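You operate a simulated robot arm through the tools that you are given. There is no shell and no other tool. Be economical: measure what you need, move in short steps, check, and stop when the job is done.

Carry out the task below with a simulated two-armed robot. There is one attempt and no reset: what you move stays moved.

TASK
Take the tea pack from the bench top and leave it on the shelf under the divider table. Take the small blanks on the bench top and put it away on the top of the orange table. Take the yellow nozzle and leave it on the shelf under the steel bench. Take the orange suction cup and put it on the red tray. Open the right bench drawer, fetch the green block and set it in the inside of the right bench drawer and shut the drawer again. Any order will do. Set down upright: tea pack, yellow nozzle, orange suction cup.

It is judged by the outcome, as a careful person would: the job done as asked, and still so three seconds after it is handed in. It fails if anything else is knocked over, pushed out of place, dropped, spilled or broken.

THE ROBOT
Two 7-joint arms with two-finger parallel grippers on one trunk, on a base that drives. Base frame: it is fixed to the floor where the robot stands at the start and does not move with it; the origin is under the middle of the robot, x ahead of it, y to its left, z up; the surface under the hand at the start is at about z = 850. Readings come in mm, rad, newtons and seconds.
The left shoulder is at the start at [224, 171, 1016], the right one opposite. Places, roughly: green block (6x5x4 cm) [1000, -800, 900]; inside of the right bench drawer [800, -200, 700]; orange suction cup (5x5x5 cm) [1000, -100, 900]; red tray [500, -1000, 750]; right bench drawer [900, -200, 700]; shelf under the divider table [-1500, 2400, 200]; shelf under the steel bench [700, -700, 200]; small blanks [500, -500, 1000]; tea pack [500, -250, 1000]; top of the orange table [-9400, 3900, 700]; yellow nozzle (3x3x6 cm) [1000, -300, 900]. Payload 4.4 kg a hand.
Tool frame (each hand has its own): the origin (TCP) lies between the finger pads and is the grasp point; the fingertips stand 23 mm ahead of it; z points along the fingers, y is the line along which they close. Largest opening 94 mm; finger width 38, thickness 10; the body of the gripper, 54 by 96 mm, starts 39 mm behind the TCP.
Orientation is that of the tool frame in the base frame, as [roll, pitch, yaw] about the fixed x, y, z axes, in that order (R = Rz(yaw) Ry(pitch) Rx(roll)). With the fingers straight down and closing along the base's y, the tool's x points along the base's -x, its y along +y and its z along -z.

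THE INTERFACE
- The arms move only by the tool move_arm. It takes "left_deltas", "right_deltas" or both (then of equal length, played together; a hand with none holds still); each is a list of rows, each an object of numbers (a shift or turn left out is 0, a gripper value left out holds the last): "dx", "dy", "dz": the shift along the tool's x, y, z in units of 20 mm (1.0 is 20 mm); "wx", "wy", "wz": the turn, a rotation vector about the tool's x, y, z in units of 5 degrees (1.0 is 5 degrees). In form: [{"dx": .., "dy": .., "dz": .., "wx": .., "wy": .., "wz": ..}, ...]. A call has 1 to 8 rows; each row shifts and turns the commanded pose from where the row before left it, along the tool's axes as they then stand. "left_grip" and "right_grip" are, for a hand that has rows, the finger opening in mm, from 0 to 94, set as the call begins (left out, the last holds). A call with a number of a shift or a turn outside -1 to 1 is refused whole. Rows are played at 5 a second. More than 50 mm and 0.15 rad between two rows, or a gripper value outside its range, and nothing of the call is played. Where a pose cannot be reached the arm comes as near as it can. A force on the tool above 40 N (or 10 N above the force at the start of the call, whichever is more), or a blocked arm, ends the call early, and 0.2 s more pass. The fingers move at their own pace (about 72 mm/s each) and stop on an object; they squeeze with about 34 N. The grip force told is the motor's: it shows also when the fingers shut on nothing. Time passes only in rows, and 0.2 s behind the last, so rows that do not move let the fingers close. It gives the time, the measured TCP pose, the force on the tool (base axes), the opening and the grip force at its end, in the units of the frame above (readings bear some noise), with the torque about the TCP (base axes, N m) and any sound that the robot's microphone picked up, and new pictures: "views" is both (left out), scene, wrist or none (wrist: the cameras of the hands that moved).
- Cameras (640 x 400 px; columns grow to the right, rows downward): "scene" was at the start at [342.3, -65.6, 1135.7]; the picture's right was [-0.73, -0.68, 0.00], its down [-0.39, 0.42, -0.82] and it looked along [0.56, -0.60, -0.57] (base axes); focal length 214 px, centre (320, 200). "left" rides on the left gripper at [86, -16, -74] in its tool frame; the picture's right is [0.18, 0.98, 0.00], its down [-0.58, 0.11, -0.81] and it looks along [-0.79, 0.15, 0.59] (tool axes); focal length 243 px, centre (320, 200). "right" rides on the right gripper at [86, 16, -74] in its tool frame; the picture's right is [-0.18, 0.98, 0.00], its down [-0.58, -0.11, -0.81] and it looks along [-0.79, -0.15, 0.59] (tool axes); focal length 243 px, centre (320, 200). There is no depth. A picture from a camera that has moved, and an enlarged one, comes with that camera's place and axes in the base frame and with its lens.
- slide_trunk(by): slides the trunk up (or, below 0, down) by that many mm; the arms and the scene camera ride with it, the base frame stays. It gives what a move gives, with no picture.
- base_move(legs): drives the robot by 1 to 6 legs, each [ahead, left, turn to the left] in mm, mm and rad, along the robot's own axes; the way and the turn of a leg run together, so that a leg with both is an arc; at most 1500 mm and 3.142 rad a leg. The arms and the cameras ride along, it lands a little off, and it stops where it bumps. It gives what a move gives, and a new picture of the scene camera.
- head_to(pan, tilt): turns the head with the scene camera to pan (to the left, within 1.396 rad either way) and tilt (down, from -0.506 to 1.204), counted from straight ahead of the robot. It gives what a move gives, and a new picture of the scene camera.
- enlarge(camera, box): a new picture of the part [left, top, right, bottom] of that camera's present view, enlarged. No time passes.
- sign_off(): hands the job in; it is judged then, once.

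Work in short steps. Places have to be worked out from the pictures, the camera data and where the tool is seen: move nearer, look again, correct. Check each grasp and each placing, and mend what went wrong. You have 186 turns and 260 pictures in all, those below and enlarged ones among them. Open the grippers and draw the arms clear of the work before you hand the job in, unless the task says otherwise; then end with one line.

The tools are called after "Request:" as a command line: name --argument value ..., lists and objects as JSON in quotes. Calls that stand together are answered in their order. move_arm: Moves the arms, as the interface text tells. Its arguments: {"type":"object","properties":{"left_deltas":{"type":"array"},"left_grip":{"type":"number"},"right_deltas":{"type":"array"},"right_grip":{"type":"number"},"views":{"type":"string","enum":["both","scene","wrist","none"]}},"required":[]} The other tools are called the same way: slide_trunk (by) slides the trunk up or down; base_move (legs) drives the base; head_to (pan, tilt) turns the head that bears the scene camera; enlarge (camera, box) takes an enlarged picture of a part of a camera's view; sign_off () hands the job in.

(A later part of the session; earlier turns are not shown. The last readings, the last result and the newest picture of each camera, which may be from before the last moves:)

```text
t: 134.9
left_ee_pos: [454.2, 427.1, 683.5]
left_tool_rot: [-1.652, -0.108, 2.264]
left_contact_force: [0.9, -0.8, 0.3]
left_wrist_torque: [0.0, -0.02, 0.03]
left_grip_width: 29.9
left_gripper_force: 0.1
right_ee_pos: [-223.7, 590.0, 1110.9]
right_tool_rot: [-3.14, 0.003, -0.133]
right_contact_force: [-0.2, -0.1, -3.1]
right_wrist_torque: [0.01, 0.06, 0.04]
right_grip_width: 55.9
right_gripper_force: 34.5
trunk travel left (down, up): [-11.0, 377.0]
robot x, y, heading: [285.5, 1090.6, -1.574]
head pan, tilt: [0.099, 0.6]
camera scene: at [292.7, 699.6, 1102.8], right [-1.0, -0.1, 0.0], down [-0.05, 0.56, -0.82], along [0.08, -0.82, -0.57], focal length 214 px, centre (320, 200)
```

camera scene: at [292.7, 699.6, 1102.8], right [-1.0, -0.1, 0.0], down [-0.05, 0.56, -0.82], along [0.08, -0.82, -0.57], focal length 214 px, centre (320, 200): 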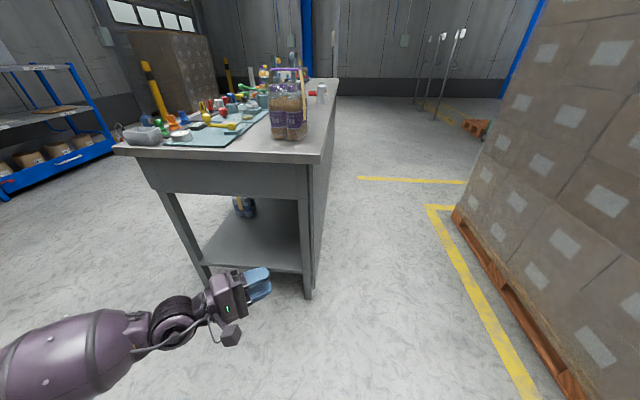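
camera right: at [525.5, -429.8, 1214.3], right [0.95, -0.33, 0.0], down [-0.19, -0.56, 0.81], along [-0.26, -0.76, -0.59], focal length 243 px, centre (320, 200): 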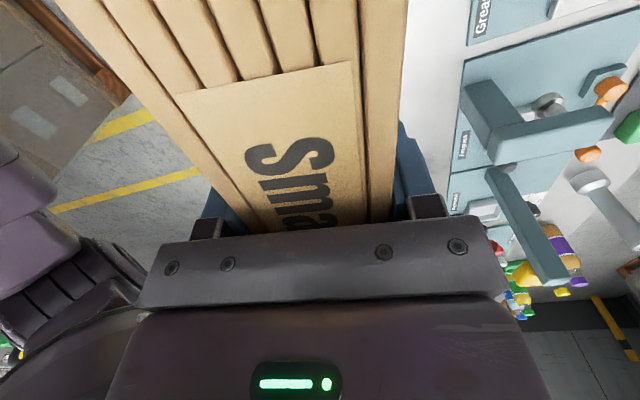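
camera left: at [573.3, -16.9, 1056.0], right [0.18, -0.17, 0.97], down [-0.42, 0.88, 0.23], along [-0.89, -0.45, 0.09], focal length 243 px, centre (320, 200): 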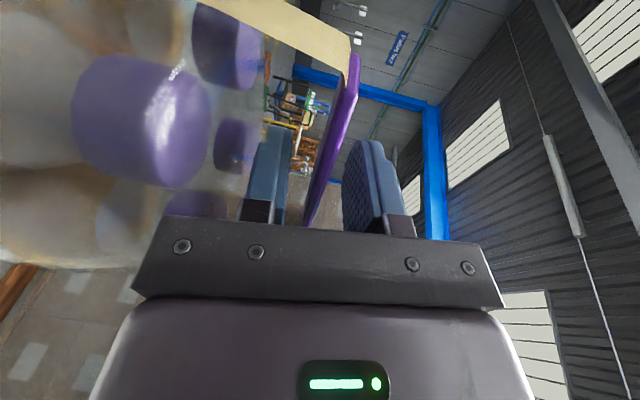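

It lowers freely. I continue to about z 430 to verify the shelf height is reachable.

Request:
move_arm --left_deltas '[{"dy": 1}, {"dy": 1}, {"dy": 1}, {"dy": 1}, {"dy": 1}, {"dy": 1}, {"dy": 1}, {"dy": 1}]' --views "none"

Request:
move_arm --left_deltas '[{"dy": 1}, {"dy": 1}, {"dy": 1}, {"dy": 1}, {"dy": 1}, {"dy": 0.5}]' --views "scene"

```text
t: 136.7
left_ee_pos: [453.0, 448.0, 526.4]
left_tool_rot: [-1.653, -0.108, 2.263]
left_contact_force: [0.0, 0.3, -0.5]
left_wrist_torque: [-0.04, 0.01, -0.01]
left_grip_width: 30.2
left_gripper_force: 0.0
right_ee_pos: [-222.6, 591.0, 1111.0]
right_tool_rot: [-3.141, 0.002, -0.133]
right_contact_force: [-0.8, -1.0, -3.9]
right_wrist_torque: [0.02, 0.09, -0.04]
right_grip_width: 56.0
right_gripper_force: 33.5
trunk travel left (down, up): [-11.0, 377.0]
robot x, y, heading: [285.8, 1089.2, -1.577]
head pan, tilt: [0.099, 0.6]
```

```text
t: 138.1
left_ee_pos: [451.6, 462.9, 417.4]
left_tool_rot: [-1.653, -0.108, 2.263]
left_contact_force: [-0.6, -0.3, -0.3]
left_wrist_torque: [-0.03, -0.01, 0.0]
left_grip_width: 30.1
left_gripper_force: 0.1
right_ee_pos: [-223.2, 590.9, 1111.0]
right_tool_rot: [3.141, 0.002, -0.132]
right_contact_force: [-0.8, 1.0, -4.2]
right_wrist_torque: [0.03, 0.08, -0.02]
right_grip_width: 56.2
right_gripper_force: 33.9
trunk travel left (down, up): [-11.0, 377.0]
robot x, y, heading: [283.2, 1091.6, -1.575]
head pan, tilt: [0.099, 0.6]
camera scene: at [292.7, 699.7, 1102.9], right [-1.0, -0.1, 0.0], down [-0.05, 0.56, -0.82], along [0.08, -0.82, -0.57], focal length 214 px, centre (320, 200)
```

scene: 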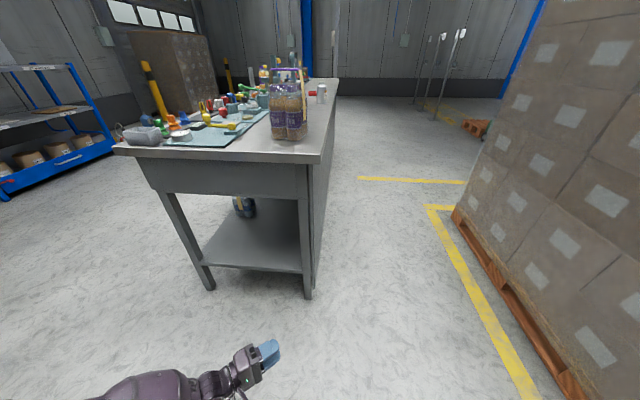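

Shelf height is reachable with this attitude (tool ~50° to the robot's right). I raise trunk and hand again, level the tool, and reposition the base for regrasping the strip from this side.

Request:
slide_trunk --by 370

Request:
move_arm --left_deltas '[{"wz": 0.62, "wx": 0.3, "dy": -1}, {"wz": 0.62, "wx": 0.3, "dy": -1}, {"wx": 0.3, "dy": -1}, {"dy": -1}, {"dy": -1}, {"dy": -1}, {"dy": -1}, {"dy": -1}]' --views "none"

Request:
move_arm --left_deltas '[{"dy": -1}, {"dy": -1}, {"dy": -1}, {"dy": -1}, {"dy": -1}, {"dy": -1}, {"dy": -1}]' --views "none"

Request:
base_move --legs '[[0, 0, 0.405], [0, -352, 0], [380, 0, 0]]'

```text
t: 141.7
left_ee_pos: [453.3, 435.6, 842.3]
left_tool_rot: [-1.594, -0.038, 2.261]
left_contact_force: [-1.0, 0.1, 0.4]
left_wrist_torque: [0.0, 0.03, -0.01]
left_grip_width: 29.7
left_gripper_force: 0.1
right_ee_pos: [-222.7, 590.6, 1480.0]
right_tool_rot: [-3.14, 0.003, -0.133]
right_contact_force: [-0.3, -0.6, -4.1]
right_wrist_torque: [0.0, 0.05, 0.0]
right_grip_width: 55.9
right_gripper_force: 33.7
trunk travel left (down, up): [-381.0, 7.0]
robot x, y, heading: [281.5, 1088.2, -1.573]
head pan, tilt: [0.099, 0.6]
```

```text
t: 143.5
left_ee_pos: [450.2, 445.5, 1001.5]
left_tool_rot: [-1.517, 0.072, 2.26]
left_contact_force: [-1.4, -0.1, 0.4]
left_wrist_torque: [0.01, 0.01, -0.03]
left_grip_width: 30.2
left_gripper_force: 0.0
right_ee_pos: [-223.2, 591.5, 1481.1]
right_tool_rot: [-3.141, 0.001, -0.133]
right_contact_force: [0.0, 0.3, -4.7]
right_wrist_torque: [0.01, 0.05, 0.03]
right_grip_width: 55.7
right_gripper_force: 34.2
trunk travel left (down, up): [-381.0, 7.0]
robot x, y, heading: [285.0, 1088.9, -1.575]
head pan, tilt: [0.099, 0.6]
```

```text
t: 145.1
left_ee_pos: [451.0, 457.4, 1141.5]
left_tool_rot: [-1.517, 0.073, 2.257]
left_contact_force: [0.1, 0.6, 0.2]
left_wrist_torque: [-0.05, 0.01, -0.01]
left_grip_width: 30.1
left_gripper_force: 0.0
right_ee_pos: [-223.6, 590.7, 1480.9]
right_tool_rot: [3.141, 0.002, -0.133]
right_contact_force: [0.3, -1.2, -3.7]
right_wrist_torque: [-0.02, 0.04, -0.01]
right_grip_width: 55.9
right_gripper_force: 33.5
trunk travel left (down, up): [-381.0, 7.0]
robot x, y, heading: [284.3, 1088.8, -1.576]
head pan, tilt: [0.099, 0.6]
```

```text
t: 151.9
left_ee_pos: [514.1, 86.4, 1141.8]
left_tool_rot: [-1.517, 0.068, 2.664]
left_contact_force: [0.6, 0.5, 0.9]
left_wrist_torque: [0.02, -0.01, 0.0]
left_grip_width: 30.0
left_gripper_force: 0.0
right_ee_pos: [-156.2, -57.0, 1481.4]
right_tool_rot: [-3.141, 0.001, 0.273]
right_contact_force: [-0.1, -0.1, -4.2]
right_wrist_torque: [-0.04, 0.06, 0.01]
right_grip_width: 55.9
right_gripper_force: 34.1
trunk travel left (down, up): [-381.0, 7.0]
robot x, y, heading: [118.0, 602.3, -1.169]
head pan, tilt: [0.099, 0.6]
camera scene: at [178.7, 470.7, 1518.6], right [-0.88, -0.48, 0.0], down [-0.27, 0.5, -0.82], along [0.4, -0.72, -0.57], focal length 214 px, centre (320, 200)
```

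scene: 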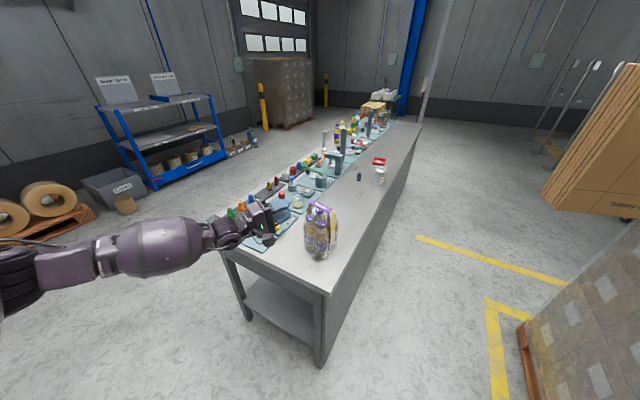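

Hand in position before the pack from the new side. I level the residual tilt, shift laterally 42 mm and lower 66 mm, then view.

Request:
move_arm --left_deltas '[{"wz": -0.8, "wx": -0.6, "dx": -0.7}, {"dx": -0.7, "dy": 0.8}, {"dx": -0.7, "dy": 0.85}, {"dy": 0.85}, {"dy": 0.85}]' --views "both"

Request:
enlarge --camera "scene" --box '[220, 180, 380, 280]'

```text
t: 153.1
left_ee_pos: [551.5, 66.7, 1075.3]
left_tool_rot: [-1.569, 0.0, 2.664]
left_contact_force: [0.1, 0.0, 0.2]
left_wrist_torque: [0.01, -0.02, 0.0]
left_grip_width: 30.0
left_gripper_force: 0.1
right_ee_pos: [-156.5, -56.1, 1480.7]
right_tool_rot: [-3.141, 0.003, 0.272]
right_contact_force: [0.4, -0.1, -4.0]
right_wrist_torque: [-0.04, 0.1, -0.01]
right_grip_width: 55.7
right_gripper_force: 33.8
trunk travel left (down, up): [-381.0, 7.0]
robot x, y, heading: [114.7, 601.1, -1.165]
head pan, tilt: [0.099, 0.6]
camera scene: at [178.6, 471.0, 1518.7], right [-0.88, -0.48, 0.0], down [-0.27, 0.5, -0.82], along [0.4, -0.72, -0.57], focal length 214 px, centre (320, 200)
camera left: at [510.1, 172.0, 1092.1], right [-0.16, 0.08, -0.98], down [0.89, 0.45, -0.11], along [0.43, -0.89, -0.15], focal length 243 px, centre (320, 200)
```

scene: 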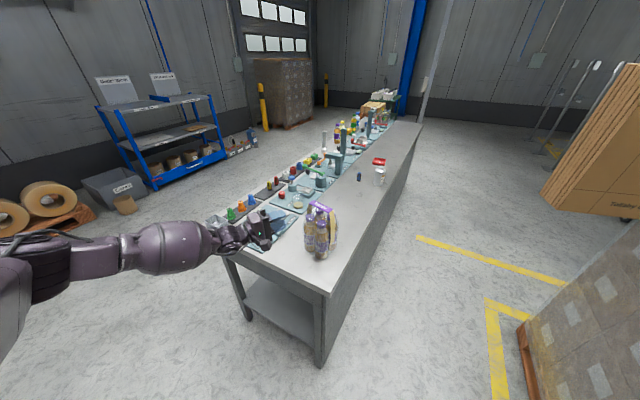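
left: 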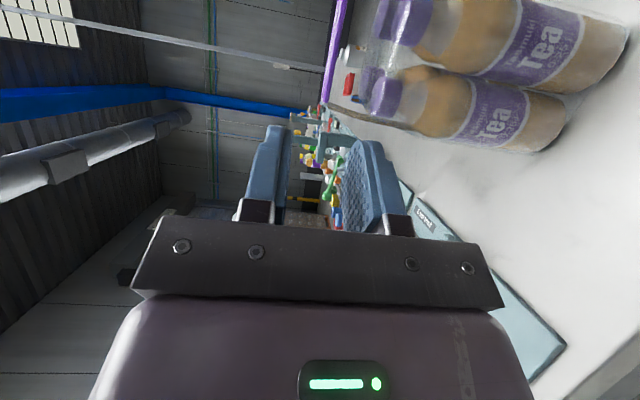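

```text
4.00 times, centred on (300, 230) of scene
camera zoom: at [178.6, 471.0, 1518.7], right [-0.88, -0.48, 0.0], down [-0.27, 0.5, -0.82], along [0.4, -0.72, -0.57], focal length 858 px, centre (400, 80)
```

zoom: 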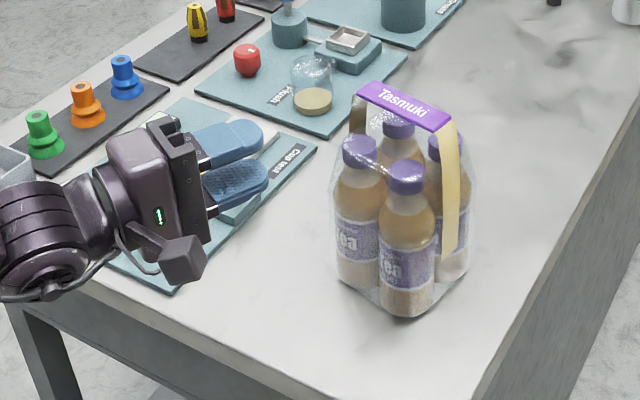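

Strip centre triangulates to (474,−68,1064). I tilt the tool 8° down for cap clearance, and approach 80 of the 140 mm.

Request:
move_arm --left_deltas '[{"wx": -0.8, "dx": 0.35}, {"wx": -0.8, "dy": -0.47}, {"dz": 1}, {"dz": 1}, {"dz": 1}, {"dz": 1}]' --views "wrist"

Request:
enlarge --camera "scene" --box '[240, 180, 360, 255]'

```text
t: 154.5
left_ee_pos: [508.5, -1.3, 1073.6]
left_tool_rot: [-1.709, 0.001, 2.664]
left_contact_force: [0.4, 0.6, -1.0]
left_wrist_torque: [0.02, 0.04, 0.03]
left_grip_width: 30.3
left_gripper_force: 0.0
right_ee_pos: [-158.6, -57.7, 1480.1]
right_tool_rot: [3.141, 0.0, 0.273]
right_contact_force: [-0.2, -0.8, -2.8]
right_wrist_torque: [0.0, 0.08, 0.0]
right_grip_width: 55.9
right_gripper_force: 33.7
trunk travel left (down, up): [-381.0, 7.0]
robot x, y, heading: [114.1, 602.8, -1.17]
head pan, tilt: [0.099, 0.6]
camera left: at [465.3, 101.2, 1101.1], right [-0.1, 0.2, -0.97], down [0.89, 0.45, 0.0], along [0.44, -0.87, -0.23], focal length 243 px, centre (320, 200)
```

left: 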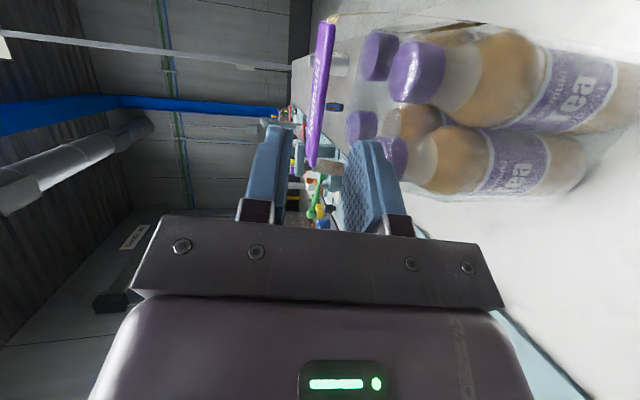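

```text
5.33 times, centred on (300, 218) of scene
camera zoom: at [178.0, 470.6, 1518.7], right [-0.88, -0.48, 0.0], down [-0.27, 0.5, -0.82], along [0.4, -0.72, -0.57], focal length 1144 px, centre (427, 107)
```

zoom: 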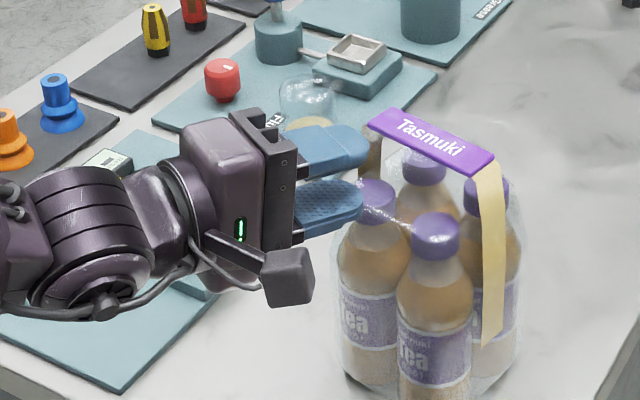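

Strip centre confirmed at (478,−69,1066). I advance the final 59 mm and close.

Request:
move_arm --left_deltas '[{"dz": 0.75, "dx": -0.2}, {"dz": 0.75}, {"dz": 0.75}, {"dz": 0.7}]' --views "wrist"

Request:
move_arm --left_deltas '[{}, {}, {}]' --left_grip 0 --views "none"

Request:
enlarge --camera "scene" --box '[240, 180, 360, 255]'

```text
t: 155.5
left_ee_pos: [486.0, -54.5, 1065.8]
left_tool_rot: [-1.708, 0.002, 2.665]
left_contact_force: [0.0, 0.1, 0.3]
left_wrist_torque: [0.01, -0.01, -0.02]
left_grip_width: 30.0
left_gripper_force: 0.1
right_ee_pos: [-156.8, -57.1, 1480.6]
right_tool_rot: [3.14, 0.001, 0.272]
right_contact_force: [-0.3, 0.5, -3.7]
right_wrist_torque: [0.03, 0.07, -0.01]
right_grip_width: 55.8
right_gripper_force: 34.1
trunk travel left (down, up): [-381.0, 7.0]
robot x, y, heading: [109.7, 603.0, -1.168]
head pan, tilt: [0.099, 0.6]
camera left: at [442.0, 48.0, 1093.6], right [-0.1, 0.2, -0.97], down [0.89, 0.46, 0.0], along [0.44, -0.87, -0.23], focal length 243 px, centre (320, 200)
```

left: 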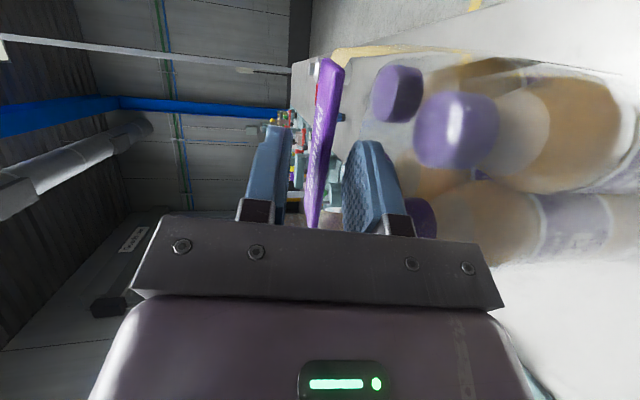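

```text
t: 156.3
left_ee_pos: [485.6, -54.9, 1065.0]
left_tool_rot: [-1.709, 0.001, 2.664]
left_contact_force: [-0.6, -0.7, 0.4]
left_wrist_torque: [-0.17, 0.44, -0.04]
left_grip_width: 7.4
left_gripper_force: 33.3
right_ee_pos: [-156.9, -56.2, 1480.1]
right_tool_rot: [-3.141, 0.002, 0.271]
right_contact_force: [-0.4, 0.0, -2.7]
right_wrist_torque: [-0.01, 0.07, -0.05]
right_grip_width: 55.7
right_gripper_force: 33.9
trunk travel left (down, up): [-381.0, 7.0]
robot x, y, heading: [113.2, 601.3, -1.17]
head pan, tilt: [0.099, 0.6]
```

```text
5.33 times, centred on (300, 218) of scene
camera zoom: at [178.8, 470.5, 1518.6], right [-0.88, -0.48, 0.0], down [-0.27, 0.5, -0.82], along [0.4, -0.72, -0.57], focal length 1144 px, centre (427, 107)
```

zoom: 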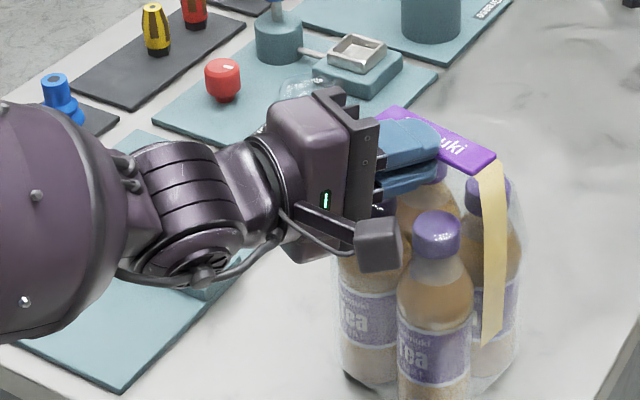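

Gripped. I lift 80 mm straight up and level the tool.

Request:
move_arm --left_deltas '[{"dy": -0.5, "dz": -0.07}, {"dy": -0.5, "dz": -0.07}, {"dy": -0.99, "dz": -0.14}, {"dy": -0.99, "dz": -0.14}, {"dy": -0.99, "dz": -0.14}, {"wx": 0.5}, {"wx": 0.5}, {"wx": 0.5}]' --views "both"

```text
t: 158.1
left_ee_pos: [486.5, -53.5, 1147.1]
left_tool_rot: [-1.577, -0.002, 2.665]
left_contact_force: [0.7, 0.8, -11.6]
left_wrist_torque: [0.28, -0.07, -0.01]
left_grip_width: 5.5
left_gripper_force: 34.0
right_ee_pos: [-155.9, -57.7, 1480.5]
right_tool_rot: [-3.141, 0.0, 0.272]
right_contact_force: [0.1, -0.2, -4.5]
right_wrist_torque: [-0.04, 0.07, -0.01]
right_grip_width: 55.6
right_gripper_force: 34.1
trunk travel left (down, up): [-381.0, 7.0]
robot x, y, heading: [115.2, 603.3, -1.169]
head pan, tilt: [0.099, 0.6]
camera scene: at [179.2, 470.1, 1518.6], right [-0.88, -0.48, 0.0], down [-0.27, 0.5, -0.82], along [0.4, -0.72, -0.57], focal length 214 px, centre (320, 200)
camera left: at [444.6, 50.8, 1163.8], right [-0.16, 0.09, -0.98], down [0.89, 0.45, -0.1], along [0.43, -0.89, -0.15], focal length 243 px, centre (320, 200)
```

scene: 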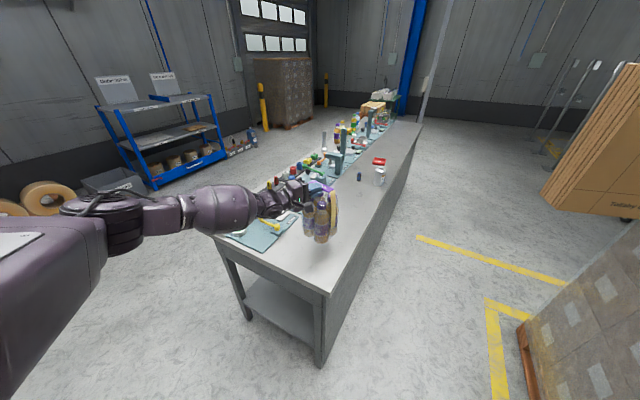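
left: 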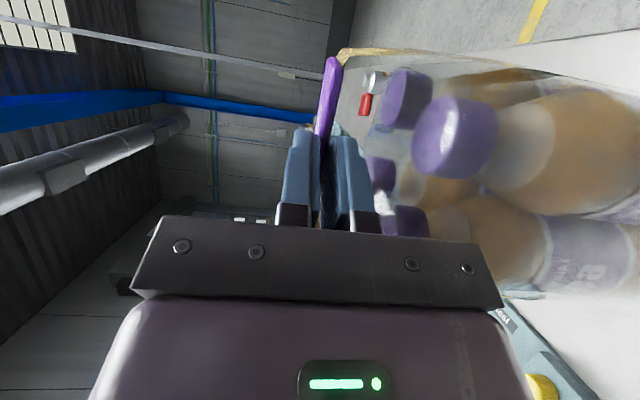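

Held well. I back away, turn to face the divider table, and drive to in front of it.

Request:
base_move --legs '[[-620, 0, 0], [0, 0, 1.37], [0, 0, 1.37], [0, 1250, 0], [130, 0, 0]]'

```text
t: 180.1
left_ee_pos: [-1467.1, 2046.2, 1145.0]
left_tool_rot: [-1.579, 0.001, -0.88]
left_contact_force: [0.6, -0.3, -12.0]
left_wrist_torque: [-0.26, 0.16, 0.04]
left_grip_width: 5.8
left_gripper_force: 33.9
right_ee_pos: [-875.9, 1797.7, 1481.5]
right_tool_rot: [3.141, 0.002, 3.009]
right_contact_force: [0.4, 0.2, -3.9]
right_wrist_torque: [-0.01, -0.05, 0.02]
right_grip_width: 55.9
right_gripper_force: 33.6
trunk travel left (down, up): [-381.0, 7.0]
robot x, y, heading: [-1383.8, 1294.2, 1.57]
head pan, tilt: [0.099, 0.6]
camera scene: at [-1391.6, 1442.1, 1518.5], right [1.0, 0.1, 0.0], down [0.06, -0.56, -0.82], along [-0.08, 0.82, -0.57], focal length 214 px, centre (320, 200)
```

scene: 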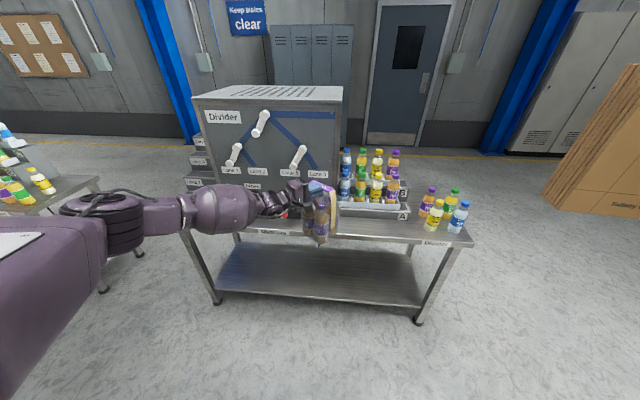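

In place before the table, pack upright. I lower the trunk fully and then the arm.

Request:
slide_trunk --by -380

Request:
move_arm --left_deltas '[{"dy": 1}, {"dy": 1}, {"dy": 1}, {"dy": 1}, {"dy": 1}, {"dy": 1}, {"dy": 1}, {"dy": 1}]' --views "scene"

```text
t: 183.7
left_ee_pos: [-1468.7, 2046.2, 766.2]
left_tool_rot: [-1.578, 0.002, -0.881]
left_contact_force: [-0.1, 0.1, -10.7]
left_wrist_torque: [-0.25, 0.19, -0.01]
left_grip_width: 5.9
left_gripper_force: 33.8
right_ee_pos: [-874.7, 1911.0, 888.6]
right_tool_rot: [-2.607, 0.069, 3.029]
right_contact_force: [0.3, -0.3, -4.0]
right_wrist_torque: [0.16, -0.09, 0.01]
right_grip_width: 55.8
right_gripper_force: 33.6
trunk travel left (down, up): [-1.0, 387.0]
robot x, y, heading: [-1381.6, 1290.5, 1.569]
head pan, tilt: [0.099, 0.6]
```

```text
t: 185.5
left_ee_pos: [-1468.8, 2045.3, 604.9]
left_tool_rot: [-1.579, 0.0, -0.881]
left_contact_force: [-0.9, -0.2, -10.7]
left_wrist_torque: [-0.24, 0.17, -0.02]
left_grip_width: 5.8
left_gripper_force: 34.1
right_ee_pos: [-875.8, 1912.0, 888.3]
right_tool_rot: [-2.606, 0.069, 3.029]
right_contact_force: [0.5, 1.2, -3.5]
right_wrist_torque: [0.18, -0.08, 0.0]
right_grip_width: 55.8
right_gripper_force: 33.9
trunk travel left (down, up): [-1.0, 387.0]
robot x, y, heading: [-1382.3, 1295.4, 1.571]
head pan, tilt: [0.099, 0.6]
camera scene: at [-1391.7, 1690.2, 1091.6], right [1.0, 0.1, 0.0], down [0.06, -0.56, -0.82], along [-0.08, 0.82, -0.57], focal length 214 px, centre (320, 200)
```

scene: 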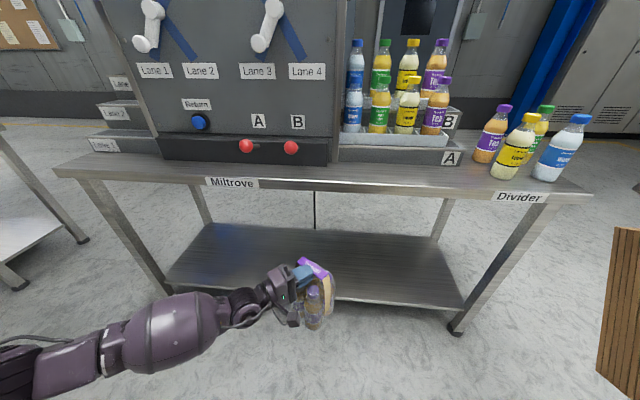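

The trunk's descent left the right hand tilted 30° and low. While lowering the left arm further, I bring the right hand upright, up and back, well clear of the table's edge.

Request:
move_arm --right_deltas '[{"wx": -1, "dy": -0.5, "dz": -0.86}, {"wx": -1, "dy": -0.43, "dz": -0.9}, {"wx": -1, "dy": -0.35, "dz": -0.94}, {"wx": -1, "dy": -0.27, "dz": -0.96}, {"wx": -1, "dy": -0.18, "dz": -0.98}, {"wx": -1, "dy": -0.1, "dz": -1}, {"wx": -0.1, "dz": -1}, {"dz": -1}]' --left_deltas '[{"dy": 1}, {"dy": 1}, {"dy": 1}, {"dy": 1}, {"dy": 1}, {"dy": 1}, {"dy": 1}, {"dy": 0.8}]' --views "none"

Request:
move_arm --right_deltas '[{"dy": -1, "dz": -0.5}, {"dy": -1, "dz": -0.5}, {"dy": -1, "dz": -0.5}, {"dy": -1, "dz": -0.5}, {"dy": -1, "dz": -0.5}, {"dy": -1, "dz": -0.5}]' --views "scene"

```text
t: 187.3
left_ee_pos: [-1470.2, 2044.3, 447.9]
left_tool_rot: [-1.579, 0.001, -0.882]
left_contact_force: [-0.5, 0.0, -11.8]
left_wrist_torque: [-0.19, 0.18, -0.01]
left_grip_width: 5.8
left_gripper_force: 33.8
right_ee_pos: [-887.0, 1913.4, 1047.3]
right_tool_rot: [-3.137, 0.069, 3.032]
right_contact_force: [-0.3, 0.4, -3.2]
right_wrist_torque: [0.03, 0.01, 0.03]
right_grip_width: 55.8
right_gripper_force: 33.6
trunk travel left (down, up): [-1.0, 387.0]
robot x, y, heading: [-1383.2, 1295.8, 1.569]
head pan, tilt: [0.099, 0.6]
```

```text
t: 188.7
left_ee_pos: [-1469.1, 2045.9, 448.9]
left_tool_rot: [-1.576, -0.003, -0.882]
left_contact_force: [0.7, 0.7, -10.5]
left_wrist_torque: [-0.24, 0.2, 0.0]
left_grip_width: 5.5
left_gripper_force: 34.2
right_ee_pos: [-904.0, 1793.8, 1107.9]
right_tool_rot: [-3.139, 0.068, 3.03]
right_contact_force: [0.2, -0.6, -3.9]
right_wrist_torque: [-0.01, -0.05, -0.02]
right_grip_width: 56.1
right_gripper_force: 33.9
trunk travel left (down, up): [-1.0, 387.0]
robot x, y, heading: [-1380.0, 1295.0, 1.569]
head pan, tilt: [0.099, 0.6]
camera scene: at [-1391.8, 1689.5, 1092.0], right [1.0, 0.1, 0.0], down [0.06, -0.56, -0.82], along [-0.08, 0.82, -0.57], focal length 214 px, centre (320, 200)
```

scene: 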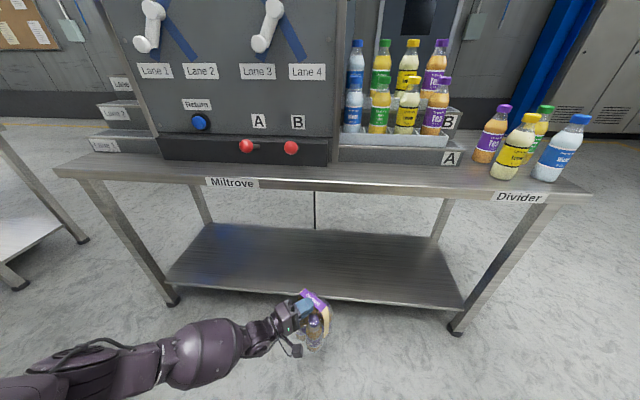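

Right hand is upright and clear. I raise the pack 16 mm for margin over the shelf lip and drive 335 mm ahead.

Request:
move_arm --left_deltas '[{"dy": -0.8}]' --views "none"

Request:
base_move --legs '[[170, 0, 0]]'

Request:
head_to --pan 0.2 --tilt 1.0

```text
t: 189.1
left_ee_pos: [-1470.4, 2044.2, 466.3]
left_tool_rot: [-1.577, 0.001, -0.882]
left_contact_force: [0.2, -0.1, -11.9]
left_wrist_torque: [-0.26, 0.19, 0.02]
left_grip_width: 5.8
left_gripper_force: 34.0
right_ee_pos: [-903.9, 1793.5, 1107.2]
right_tool_rot: [-3.139, 0.069, 3.03]
right_contact_force: [-0.1, -0.4, -4.2]
right_wrist_torque: [0.0, -0.03, 0.0]
right_grip_width: 55.7
right_gripper_force: 34.4
trunk travel left (down, up): [-1.0, 387.0]
robot x, y, heading: [-1384.2, 1295.7, 1.571]
head pan, tilt: [0.099, 0.6]
```

```text
t: 190.6
left_ee_pos: [-1471.0, 2212.0, 464.5]
left_tool_rot: [-1.58, -0.003, -0.881]
left_contact_force: [-0.2, 0.7, -11.3]
left_wrist_torque: [-0.2, 0.16, 0.0]
left_grip_width: 5.5
left_gripper_force: 34.0
right_ee_pos: [-905.0, 1962.7, 1107.4]
right_tool_rot: [-3.138, 0.067, 3.033]
right_contact_force: [0.2, 1.1, -5.5]
right_wrist_torque: [-0.05, -0.05, 0.02]
right_grip_width: 55.8
right_gripper_force: 34.0
trunk travel left (down, up): [-1.0, 387.0]
robot x, y, heading: [-1385.4, 1464.3, 1.574]
head pan, tilt: [0.099, 0.6]
camera scene: at [-1392.2, 1858.3, 1091.5], right [0.99, 0.1, 0.0], down [0.06, -0.56, -0.82], along [-0.08, 0.82, -0.57], focal length 214 px, centre (320, 200)
```

scene: 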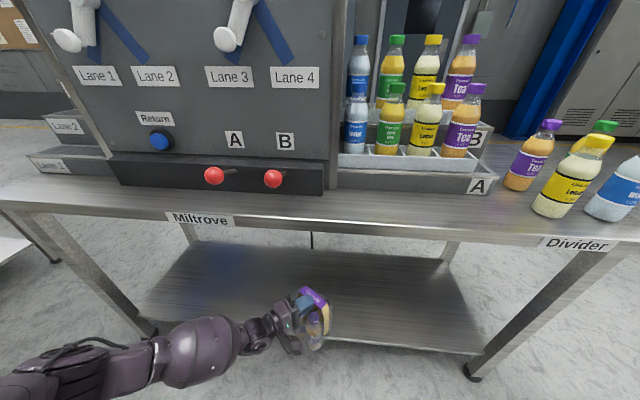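

```text
t: 191.5
left_ee_pos: [-1470.8, 2212.2, 464.6]
left_tool_rot: [-1.579, -0.001, -0.881]
left_contact_force: [-0.8, -0.2, -10.1]
left_wrist_torque: [-0.23, 0.19, 0.01]
left_grip_width: 5.7
left_gripper_force: 34.0
right_ee_pos: [-903.2, 1964.2, 1108.0]
right_tool_rot: [-3.138, 0.067, 3.03]
right_contact_force: [-0.2, -0.3, -3.8]
right_wrist_torque: [0.01, -0.06, -0.03]
right_grip_width: 55.7
right_gripper_force: 33.7
trunk travel left (down, up): [-1.0, 387.0]
robot x, y, heading: [-1383.5, 1464.8, 1.569]
head pan, tilt: [0.201, 1.0]
camera scene: at [-1397.3, 1838.1, 1059.8], right [0.98, 0.2, 0.0], down [0.17, -0.82, -0.54], along [-0.11, 0.53, -0.84], focal length 214 px, centre (320, 200)
```

scene: 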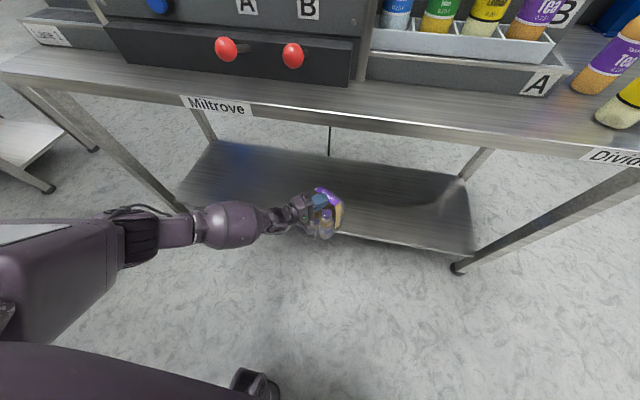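

Shelf front edge is at y≈2250. I drive another 165 mm so the pack's centre comes to y≈2387.

Request:
base_move --legs '[[165, 0, 0]]'

Request:
enlarge --camera "scene" --box '[180, 100, 500, 300]'

```text
t: 192.9
left_ee_pos: [-1470.4, 2376.3, 465.1]
left_tool_rot: [-1.578, -0.003, -0.882]
left_contact_force: [-0.1, 0.4, -10.9]
left_wrist_torque: [-0.26, 0.17, -0.01]
left_grip_width: 5.8
left_gripper_force: 33.7
right_ee_pos: [-903.5, 2129.2, 1106.7]
right_tool_rot: [-3.138, 0.067, 3.03]
right_contact_force: [-0.6, 1.0, -3.8]
right_wrist_torque: [0.02, -0.04, 0.0]
right_grip_width: 55.8
right_gripper_force: 34.3
trunk travel left (down, up): [-1.0, 387.0]
robot x, y, heading: [-1386.3, 1627.1, 1.569]
head pan, tilt: [0.201, 1.0]
camera scene: at [-1397.2, 2003.8, 1059.5], right [0.98, 0.2, 0.0], down [0.17, -0.83, -0.54], along [-0.11, 0.53, -0.84], focal length 214 px, centre (320, 200)
```

scene: 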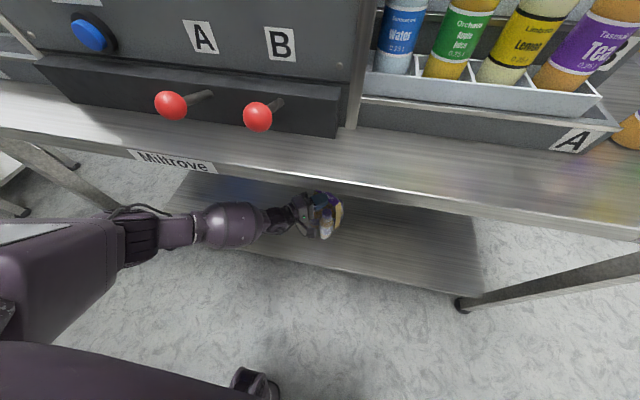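

```text
2.00 times, centred on (340, 200) of scene
camera zoom: at [-1397.2, 2003.8, 1059.5], right [0.98, 0.2, 0.0], down [0.17, -0.83, -0.54], along [-0.11, 0.53, -0.84], focal length 429 px, centre (280, 200)
```

zoom: 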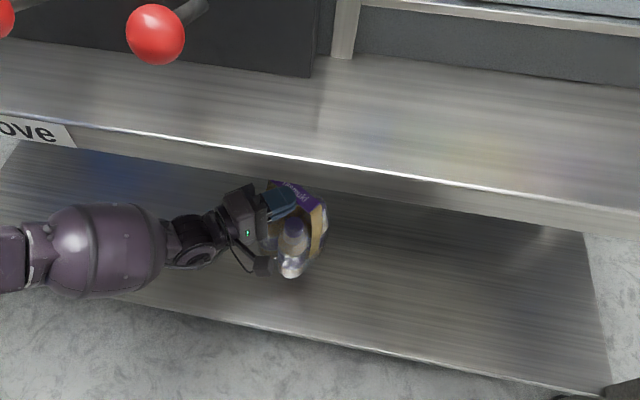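

Over the shelf. I lower slowly to contact.

Request:
move_arm --left_deltas '[{"dy": 0.5}, {"dy": 0.5}, {"dy": 0.3}, {"dy": 0.3}]' --views "none"

Request:
move_arm --left_deltas '[{"dy": 0.2}, {"dy": 0.2}]' --views "wrist"

```text
t: 193.9
left_ee_pos: [-1471.5, 2377.2, 431.9]
left_tool_rot: [-1.581, -0.002, -0.881]
left_contact_force: [-0.3, 0.0, -11.5]
left_wrist_torque: [-0.23, 0.17, -0.02]
left_grip_width: 5.9
left_gripper_force: 33.9
right_ee_pos: [-902.9, 2127.6, 1108.1]
right_tool_rot: [-3.138, 0.07, 3.028]
right_contact_force: [0.6, -0.2, -4.0]
right_wrist_torque: [0.03, -0.03, 0.0]
right_grip_width: 55.7
right_gripper_force: 33.8
trunk travel left (down, up): [-1.0, 387.0]
robot x, y, heading: [-1382.8, 1628.2, 1.578]
head pan, tilt: [0.201, 1.0]
```

```text
t: 194.5
left_ee_pos: [-1471.3, 2376.7, 424.4]
left_tool_rot: [-1.58, 0.0, -0.881]
left_contact_force: [-0.7, -0.7, -11.8]
left_wrist_torque: [-0.19, 0.17, 0.01]
left_grip_width: 6.0
left_gripper_force: 34.0
right_ee_pos: [-903.8, 2127.8, 1107.1]
right_tool_rot: [-3.138, 0.069, 3.03]
right_contact_force: [0.4, 1.1, -3.8]
right_wrist_torque: [0.0, -0.03, -0.02]
right_grip_width: 56.0
right_gripper_force: 34.0
trunk travel left (down, up): [-1.0, 387.0]
robot x, y, heading: [-1383.0, 1627.9, 1.568]
head pan, tilt: [0.201, 1.0]
camera left: at [-1473.2, 2261.9, 442.9], right [0.11, -0.15, -0.98], down [-0.99, -0.06, -0.1], along [-0.05, 0.99, -0.15], focal length 243 px, centre (320, 200)
```

left: 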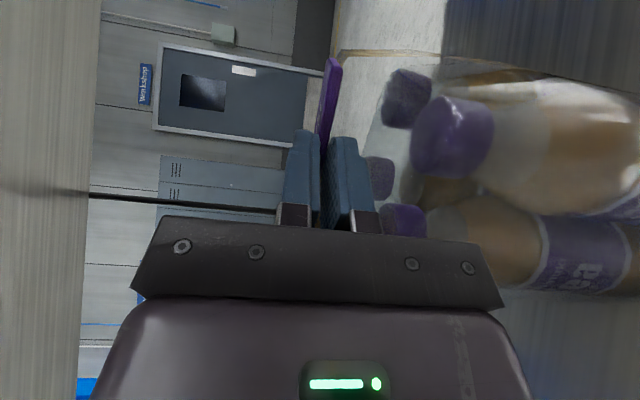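

No contact yet; I keep lowering in small steps.

Request:
move_arm --left_deltas '[{"dy": 0.2}, {"dy": 0.2}]' --views "none"

Request:
move_arm --left_deltas '[{"dy": 0.2}, {"dy": 0.2}]' --views "none"

```text
t: 195.1
left_ee_pos: [-1471.3, 2376.0, 415.4]
left_tool_rot: [-1.581, -0.003, -0.881]
left_contact_force: [-0.2, 0.1, -12.0]
left_wrist_torque: [-0.26, 0.21, -0.05]
left_grip_width: 5.9
left_gripper_force: 34.2
right_ee_pos: [-904.6, 2128.3, 1107.0]
right_tool_rot: [-3.138, 0.068, 3.029]
right_contact_force: [1.0, -0.5, -4.1]
right_wrist_torque: [0.01, -0.03, 0.03]
right_grip_width: 55.7
right_gripper_force: 33.3
trunk travel left (down, up): [-1.0, 387.0]
robot x, y, heading: [-1382.1, 1632.6, 1.571]
head pan, tilt: [0.201, 1.0]
```

```text
t: 195.7
left_ee_pos: [-1469.7, 2376.1, 407.6]
left_tool_rot: [-1.583, 0.0, -0.883]
left_contact_force: [1.4, -0.7, -11.4]
left_wrist_torque: [-0.27, 0.16, 0.0]
left_grip_width: 5.6
left_gripper_force: 33.9
right_ee_pos: [-902.8, 2127.9, 1107.7]
right_tool_rot: [-3.139, 0.068, 3.029]
right_contact_force: [-0.1, 0.0, -4.6]
right_wrist_torque: [0.0, -0.07, -0.01]
right_grip_width: 55.9
right_gripper_force: 34.4
trunk travel left (down, up): [-1.0, 387.0]
robot x, y, heading: [-1382.5, 1630.0, 1.568]
head pan, tilt: [0.201, 1.0]
```

Request:
move_arm --left_deltas '[{"dy": 0.2}, {"dy": 0.2}]' --views "none"

Request:
move_arm --left_deltas '[{"dy": 0.2}, {"dy": 0.2}]' --views "none"

Request:
enlarge --camera "scene" --box '[240, 150, 400, 250]'

```text
t: 196.3
left_ee_pos: [-1471.1, 2377.5, 401.0]
left_tool_rot: [-1.582, -0.002, -0.881]
left_contact_force: [-0.1, 0.8, -11.1]
left_wrist_torque: [-0.25, 0.16, -0.01]
left_grip_width: 5.7
left_gripper_force: 34.6
right_ee_pos: [-902.7, 2127.0, 1107.5]
right_tool_rot: [-3.138, 0.069, 3.031]
right_contact_force: [0.4, -0.3, -4.2]
right_wrist_torque: [0.0, -0.05, 0.01]
right_grip_width: 55.9
right_gripper_force: 33.6
trunk travel left (down, up): [-1.0, 387.0]
robot x, y, heading: [-1382.8, 1629.2, 1.573]
head pan, tilt: [0.201, 1.0]
```

```text
t: 196.9
left_ee_pos: [-1471.6, 2375.9, 392.8]
left_tool_rot: [-1.579, -0.002, -0.882]
left_contact_force: [0.3, -0.1, -11.1]
left_wrist_torque: [-0.24, 0.13, -0.03]
left_grip_width: 5.9
left_gripper_force: 33.7
right_ee_pos: [-904.7, 2129.4, 1107.9]
right_tool_rot: [-3.138, 0.068, 3.028]
right_contact_force: [-0.8, -0.1, -4.3]
right_wrist_torque: [0.02, -0.05, 0.04]
right_grip_width: 56.0
right_gripper_force: 34.1
trunk travel left (down, up): [-1.0, 387.0]
robot x, y, heading: [-1388.8, 1627.1, 1.567]
head pan, tilt: [0.201, 1.0]
```

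```text
4.00 times, centred on (320, 200) of scene
camera zoom: at [-1397.3, 2003.2, 1059.8], right [0.98, 0.2, 0.0], down [0.17, -0.83, -0.54], along [-0.11, 0.53, -0.84], focal length 858 px, centre (320, 200)
```

zoom: 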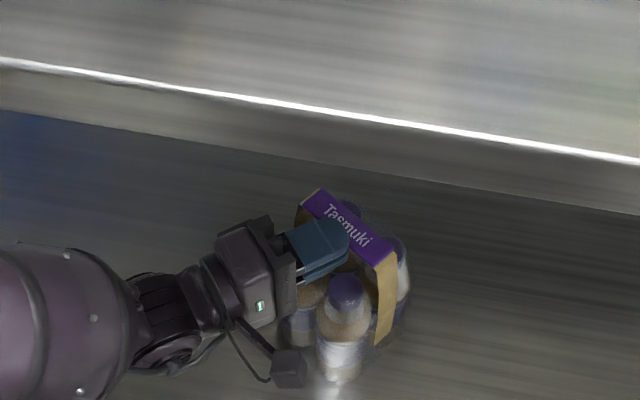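

Still no contact, so the shelf is lower than I judged. I continue.

Request:
move_arm --left_deltas '[{"dy": 0.2}, {"dy": 0.2}]' --views "none"

Request:
move_arm --left_deltas '[{"dy": 0.2}, {"dy": 0.2}]' --views "none"

```text
t: 197.5
left_ee_pos: [-1471.1, 2378.6, 390.6]
left_tool_rot: [-1.568, 0.001, -0.88]
left_contact_force: [-8.8, -7.7, 27.9]
left_wrist_torque: [-0.09, -0.82, -0.33]
left_grip_width: 5.8
left_gripper_force: 34.9
right_ee_pos: [-903.2, 2124.1, 1110.5]
right_tool_rot: [3.139, 0.068, 3.031]
right_contact_force: [-0.1, -0.3, -4.2]
right_wrist_torque: [0.0, -0.05, -0.03]
right_grip_width: 56.1
right_gripper_force: 34.1
trunk travel left (down, up): [-1.0, 387.0]
robot x, y, heading: [-1382.9, 1630.5, 1.573]
head pan, tilt: [0.201, 1.0]
```

```text
t: 197.8
left_ee_pos: [-1471.1, 2379.2, 390.9]
left_tool_rot: [-1.558, 0.002, -0.881]
left_contact_force: [-1.0, -0.7, 22.8]
left_wrist_torque: [0.36, -0.19, -0.79]
left_grip_width: 5.6
left_gripper_force: 33.9
right_ee_pos: [-905.1, 2127.1, 1108.3]
right_tool_rot: [-3.138, 0.068, 3.033]
right_contact_force: [-0.3, 0.7, -3.9]
right_wrist_torque: [-0.01, -0.04, 0.0]
right_grip_width: 56.1
right_gripper_force: 33.6
trunk travel left (down, up): [-1.0, 387.0]
robot x, y, heading: [-1383.1, 1626.9, 1.568]
head pan, tilt: [0.201, 1.0]
stopped in row 1 (left hand): the force on the tool passed its limit at 43 N (the readings are from after the stop); the commanded pose is now the measured one
```

Contact at z≈391. I release the pack on the shelf.

Request:
move_arm --left_deltas '[{}, {}, {}]' --left_grip 28 --views "wrist"

Request:
enlarge --camera "scene" --box '[240, 150, 400, 250]'

```text
t: 198.6
left_ee_pos: [-1470.3, 2378.1, 387.6]
left_tool_rot: [-1.569, -0.002, -0.881]
left_contact_force: [0.0, 0.8, -0.3]
left_wrist_torque: [0.05, -0.05, 0.03]
left_grip_width: 27.8
left_gripper_force: 0.0
right_ee_pos: [-904.9, 2126.8, 1107.5]
right_tool_rot: [-3.139, 0.067, 3.032]
right_contact_force: [0.3, -0.6, -4.0]
right_wrist_torque: [0.0, -0.07, 0.03]
right_grip_width: 56.3
right_gripper_force: 33.3
trunk travel left (down, up): [-1.0, 387.0]
robot x, y, heading: [-1382.1, 1630.2, 1.573]
head pan, tilt: [0.201, 1.0]
camera left: at [-1472.8, 2263.2, 404.8], right [0.12, -0.14, -0.98], down [-0.99, -0.06, -0.11], along [-0.05, 0.99, -0.15], focal length 243 px, centre (320, 200)
```

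left: 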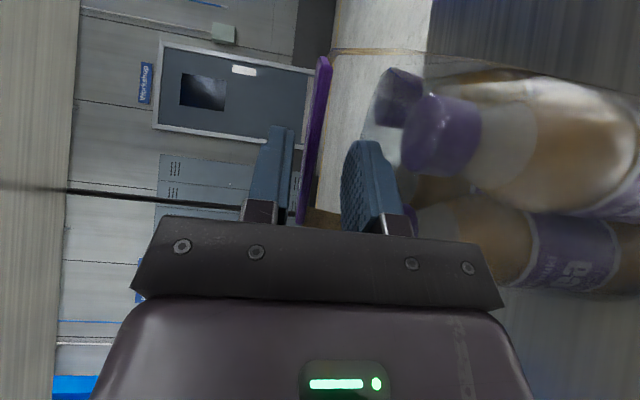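

```text
4.00 times, centred on (320, 200) of scene
camera zoom: at [-1397.6, 2002.3, 1060.1], right [0.98, 0.2, 0.0], down [0.17, -0.82, -0.54], along [-0.11, 0.53, -0.84], focal length 858 px, centre (320, 200)
```

zoom: 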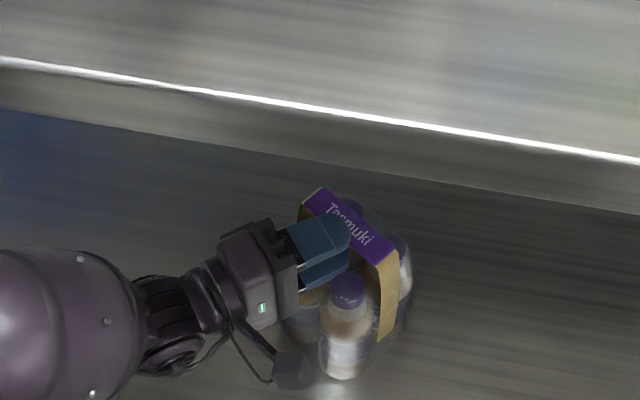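

The pack stands on the shelf. I center the fingers (up 4 mm) and withdraw along the fingers, then back the base off.

Request:
move_arm --left_deltas '[{"dy": -0.25}, {"dz": -0.7}, {"dz": -1}, {"dz": -1}, {"dz": -1}, {"dz": -1}]' --views "wrist"

Request:
base_move --legs '[[-400, 0, 0]]'

```text
t: 200.0
left_ee_pos: [-1542.9, 2317.1, 391.0]
left_tool_rot: [-1.567, 0.0, -0.88]
left_contact_force: [0.1, -0.8, -0.7]
left_wrist_torque: [0.0, 0.02, -0.01]
left_grip_width: 28.0
left_gripper_force: 0.0
right_ee_pos: [-905.0, 2128.6, 1108.4]
right_tool_rot: [-3.139, 0.067, 3.033]
right_contact_force: [-0.1, 0.3, -3.6]
right_wrist_torque: [0.03, -0.05, -0.03]
right_grip_width: 56.2
right_gripper_force: 34.4
trunk travel left (down, up): [-1.0, 387.0]
robot x, y, heading: [-1382.1, 1631.2, 1.571]
head pan, tilt: [0.201, 1.0]
camera left: at [-1545.2, 2202.5, 409.3], right [0.12, -0.14, -0.98], down [-0.99, -0.06, -0.11], along [-0.05, 0.99, -0.15], focal length 243 px, centre (320, 200)
```

left: 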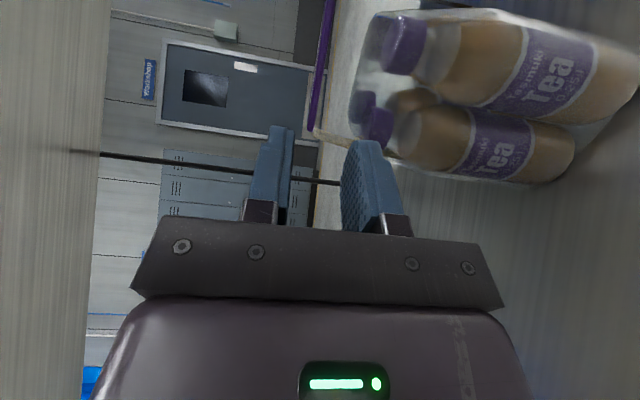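

```text
t: 202.5
left_ee_pos: [-1543.0, 1918.3, 393.0]
left_tool_rot: [-1.567, 0.0, -0.88]
left_contact_force: [0.2, -0.1, -0.7]
left_wrist_torque: [0.02, 0.04, 0.02]
left_grip_width: 28.0
left_gripper_force: 0.1
right_ee_pos: [-904.9, 1727.7, 1108.0]
right_tool_rot: [-3.141, 0.068, 3.033]
right_contact_force: [0.5, -0.5, -4.1]
right_wrist_torque: [0.0, -0.05, 0.0]
right_grip_width: 55.9
right_gripper_force: 34.0
trunk travel left (down, up): [-1.0, 387.0]
robot x, y, heading: [-1381.1, 1227.6, 1.576]
head pan, tilt: [0.201, 1.0]
camera scene: at [-1397.4, 1602.6, 1060.2], right [0.98, 0.2, 0.0], down [0.17, -0.82, -0.54], along [-0.11, 0.53, -0.84], focal length 214 px, centre (320, 200)
```

scene: 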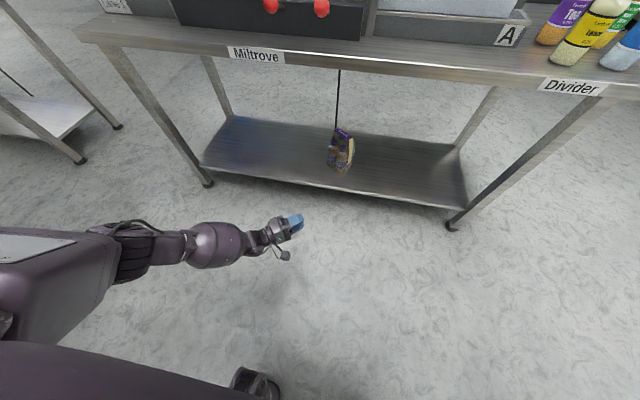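

The tea pack stands on the shelf under the divider table. Next the orange table, far to the left; I raise the trunk and look that way.

Request:
slide_trunk --by 200

Request:
head_to --pan 1.2 --tilt 0.25

```text
t: 204.7
left_ee_pos: [-1542.8, 1982.5, 724.4]
left_tool_rot: [-1.429, 0.168, -0.867]
left_contact_force: [0.3, 0.5, -0.6]
left_wrist_torque: [0.05, -0.02, 0.03]
left_grip_width: 27.9
left_gripper_force: 0.0
right_ee_pos: [-903.5, 1570.2, 1419.2]
right_tool_rot: [2.762, 0.02, 3.016]
right_contact_force: [0.5, 0.4, -4.0]
right_wrist_torque: [-0.15, -0.05, -0.01]
right_grip_width: 56.1
right_gripper_force: 34.2
trunk travel left (down, up): [-201.0, 187.0]
robot x, y, heading: [-1380.7, 1231.6, 1.572]
head pan, tilt: [0.201, 1.0]
```

```text
t: 206.0
left_ee_pos: [-1542.6, 1982.3, 725.1]
left_tool_rot: [-1.426, 0.168, -0.867]
left_contact_force: [-0.4, -0.4, 0.1]
left_wrist_torque: [-0.01, -0.01, -0.02]
left_grip_width: 28.1
left_gripper_force: 0.2
right_ee_pos: [-904.2, 1568.3, 1421.5]
right_tool_rot: [2.758, 0.018, 3.016]
right_contact_force: [0.3, 0.8, -4.8]
right_wrist_torque: [-0.12, -0.05, 0.04]
right_grip_width: 55.7
right_gripper_force: 34.0
trunk travel left (down, up): [-201.0, 187.0]
robot x, y, heading: [-1378.5, 1229.9, 1.571]
head pan, tilt: [1.201, 0.25]
camera scene: at [-1469.9, 1390.2, 1363.9], right [0.36, 0.93, 0.0], down [0.23, -0.09, -0.97], along [-0.9, 0.35, -0.25], focal length 214 px, centre (320, 200)
```

scene: 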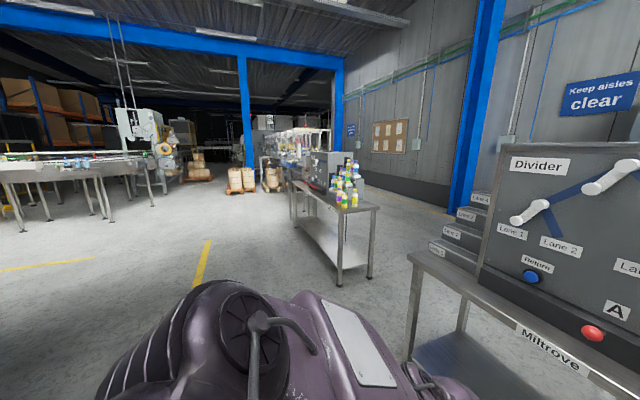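

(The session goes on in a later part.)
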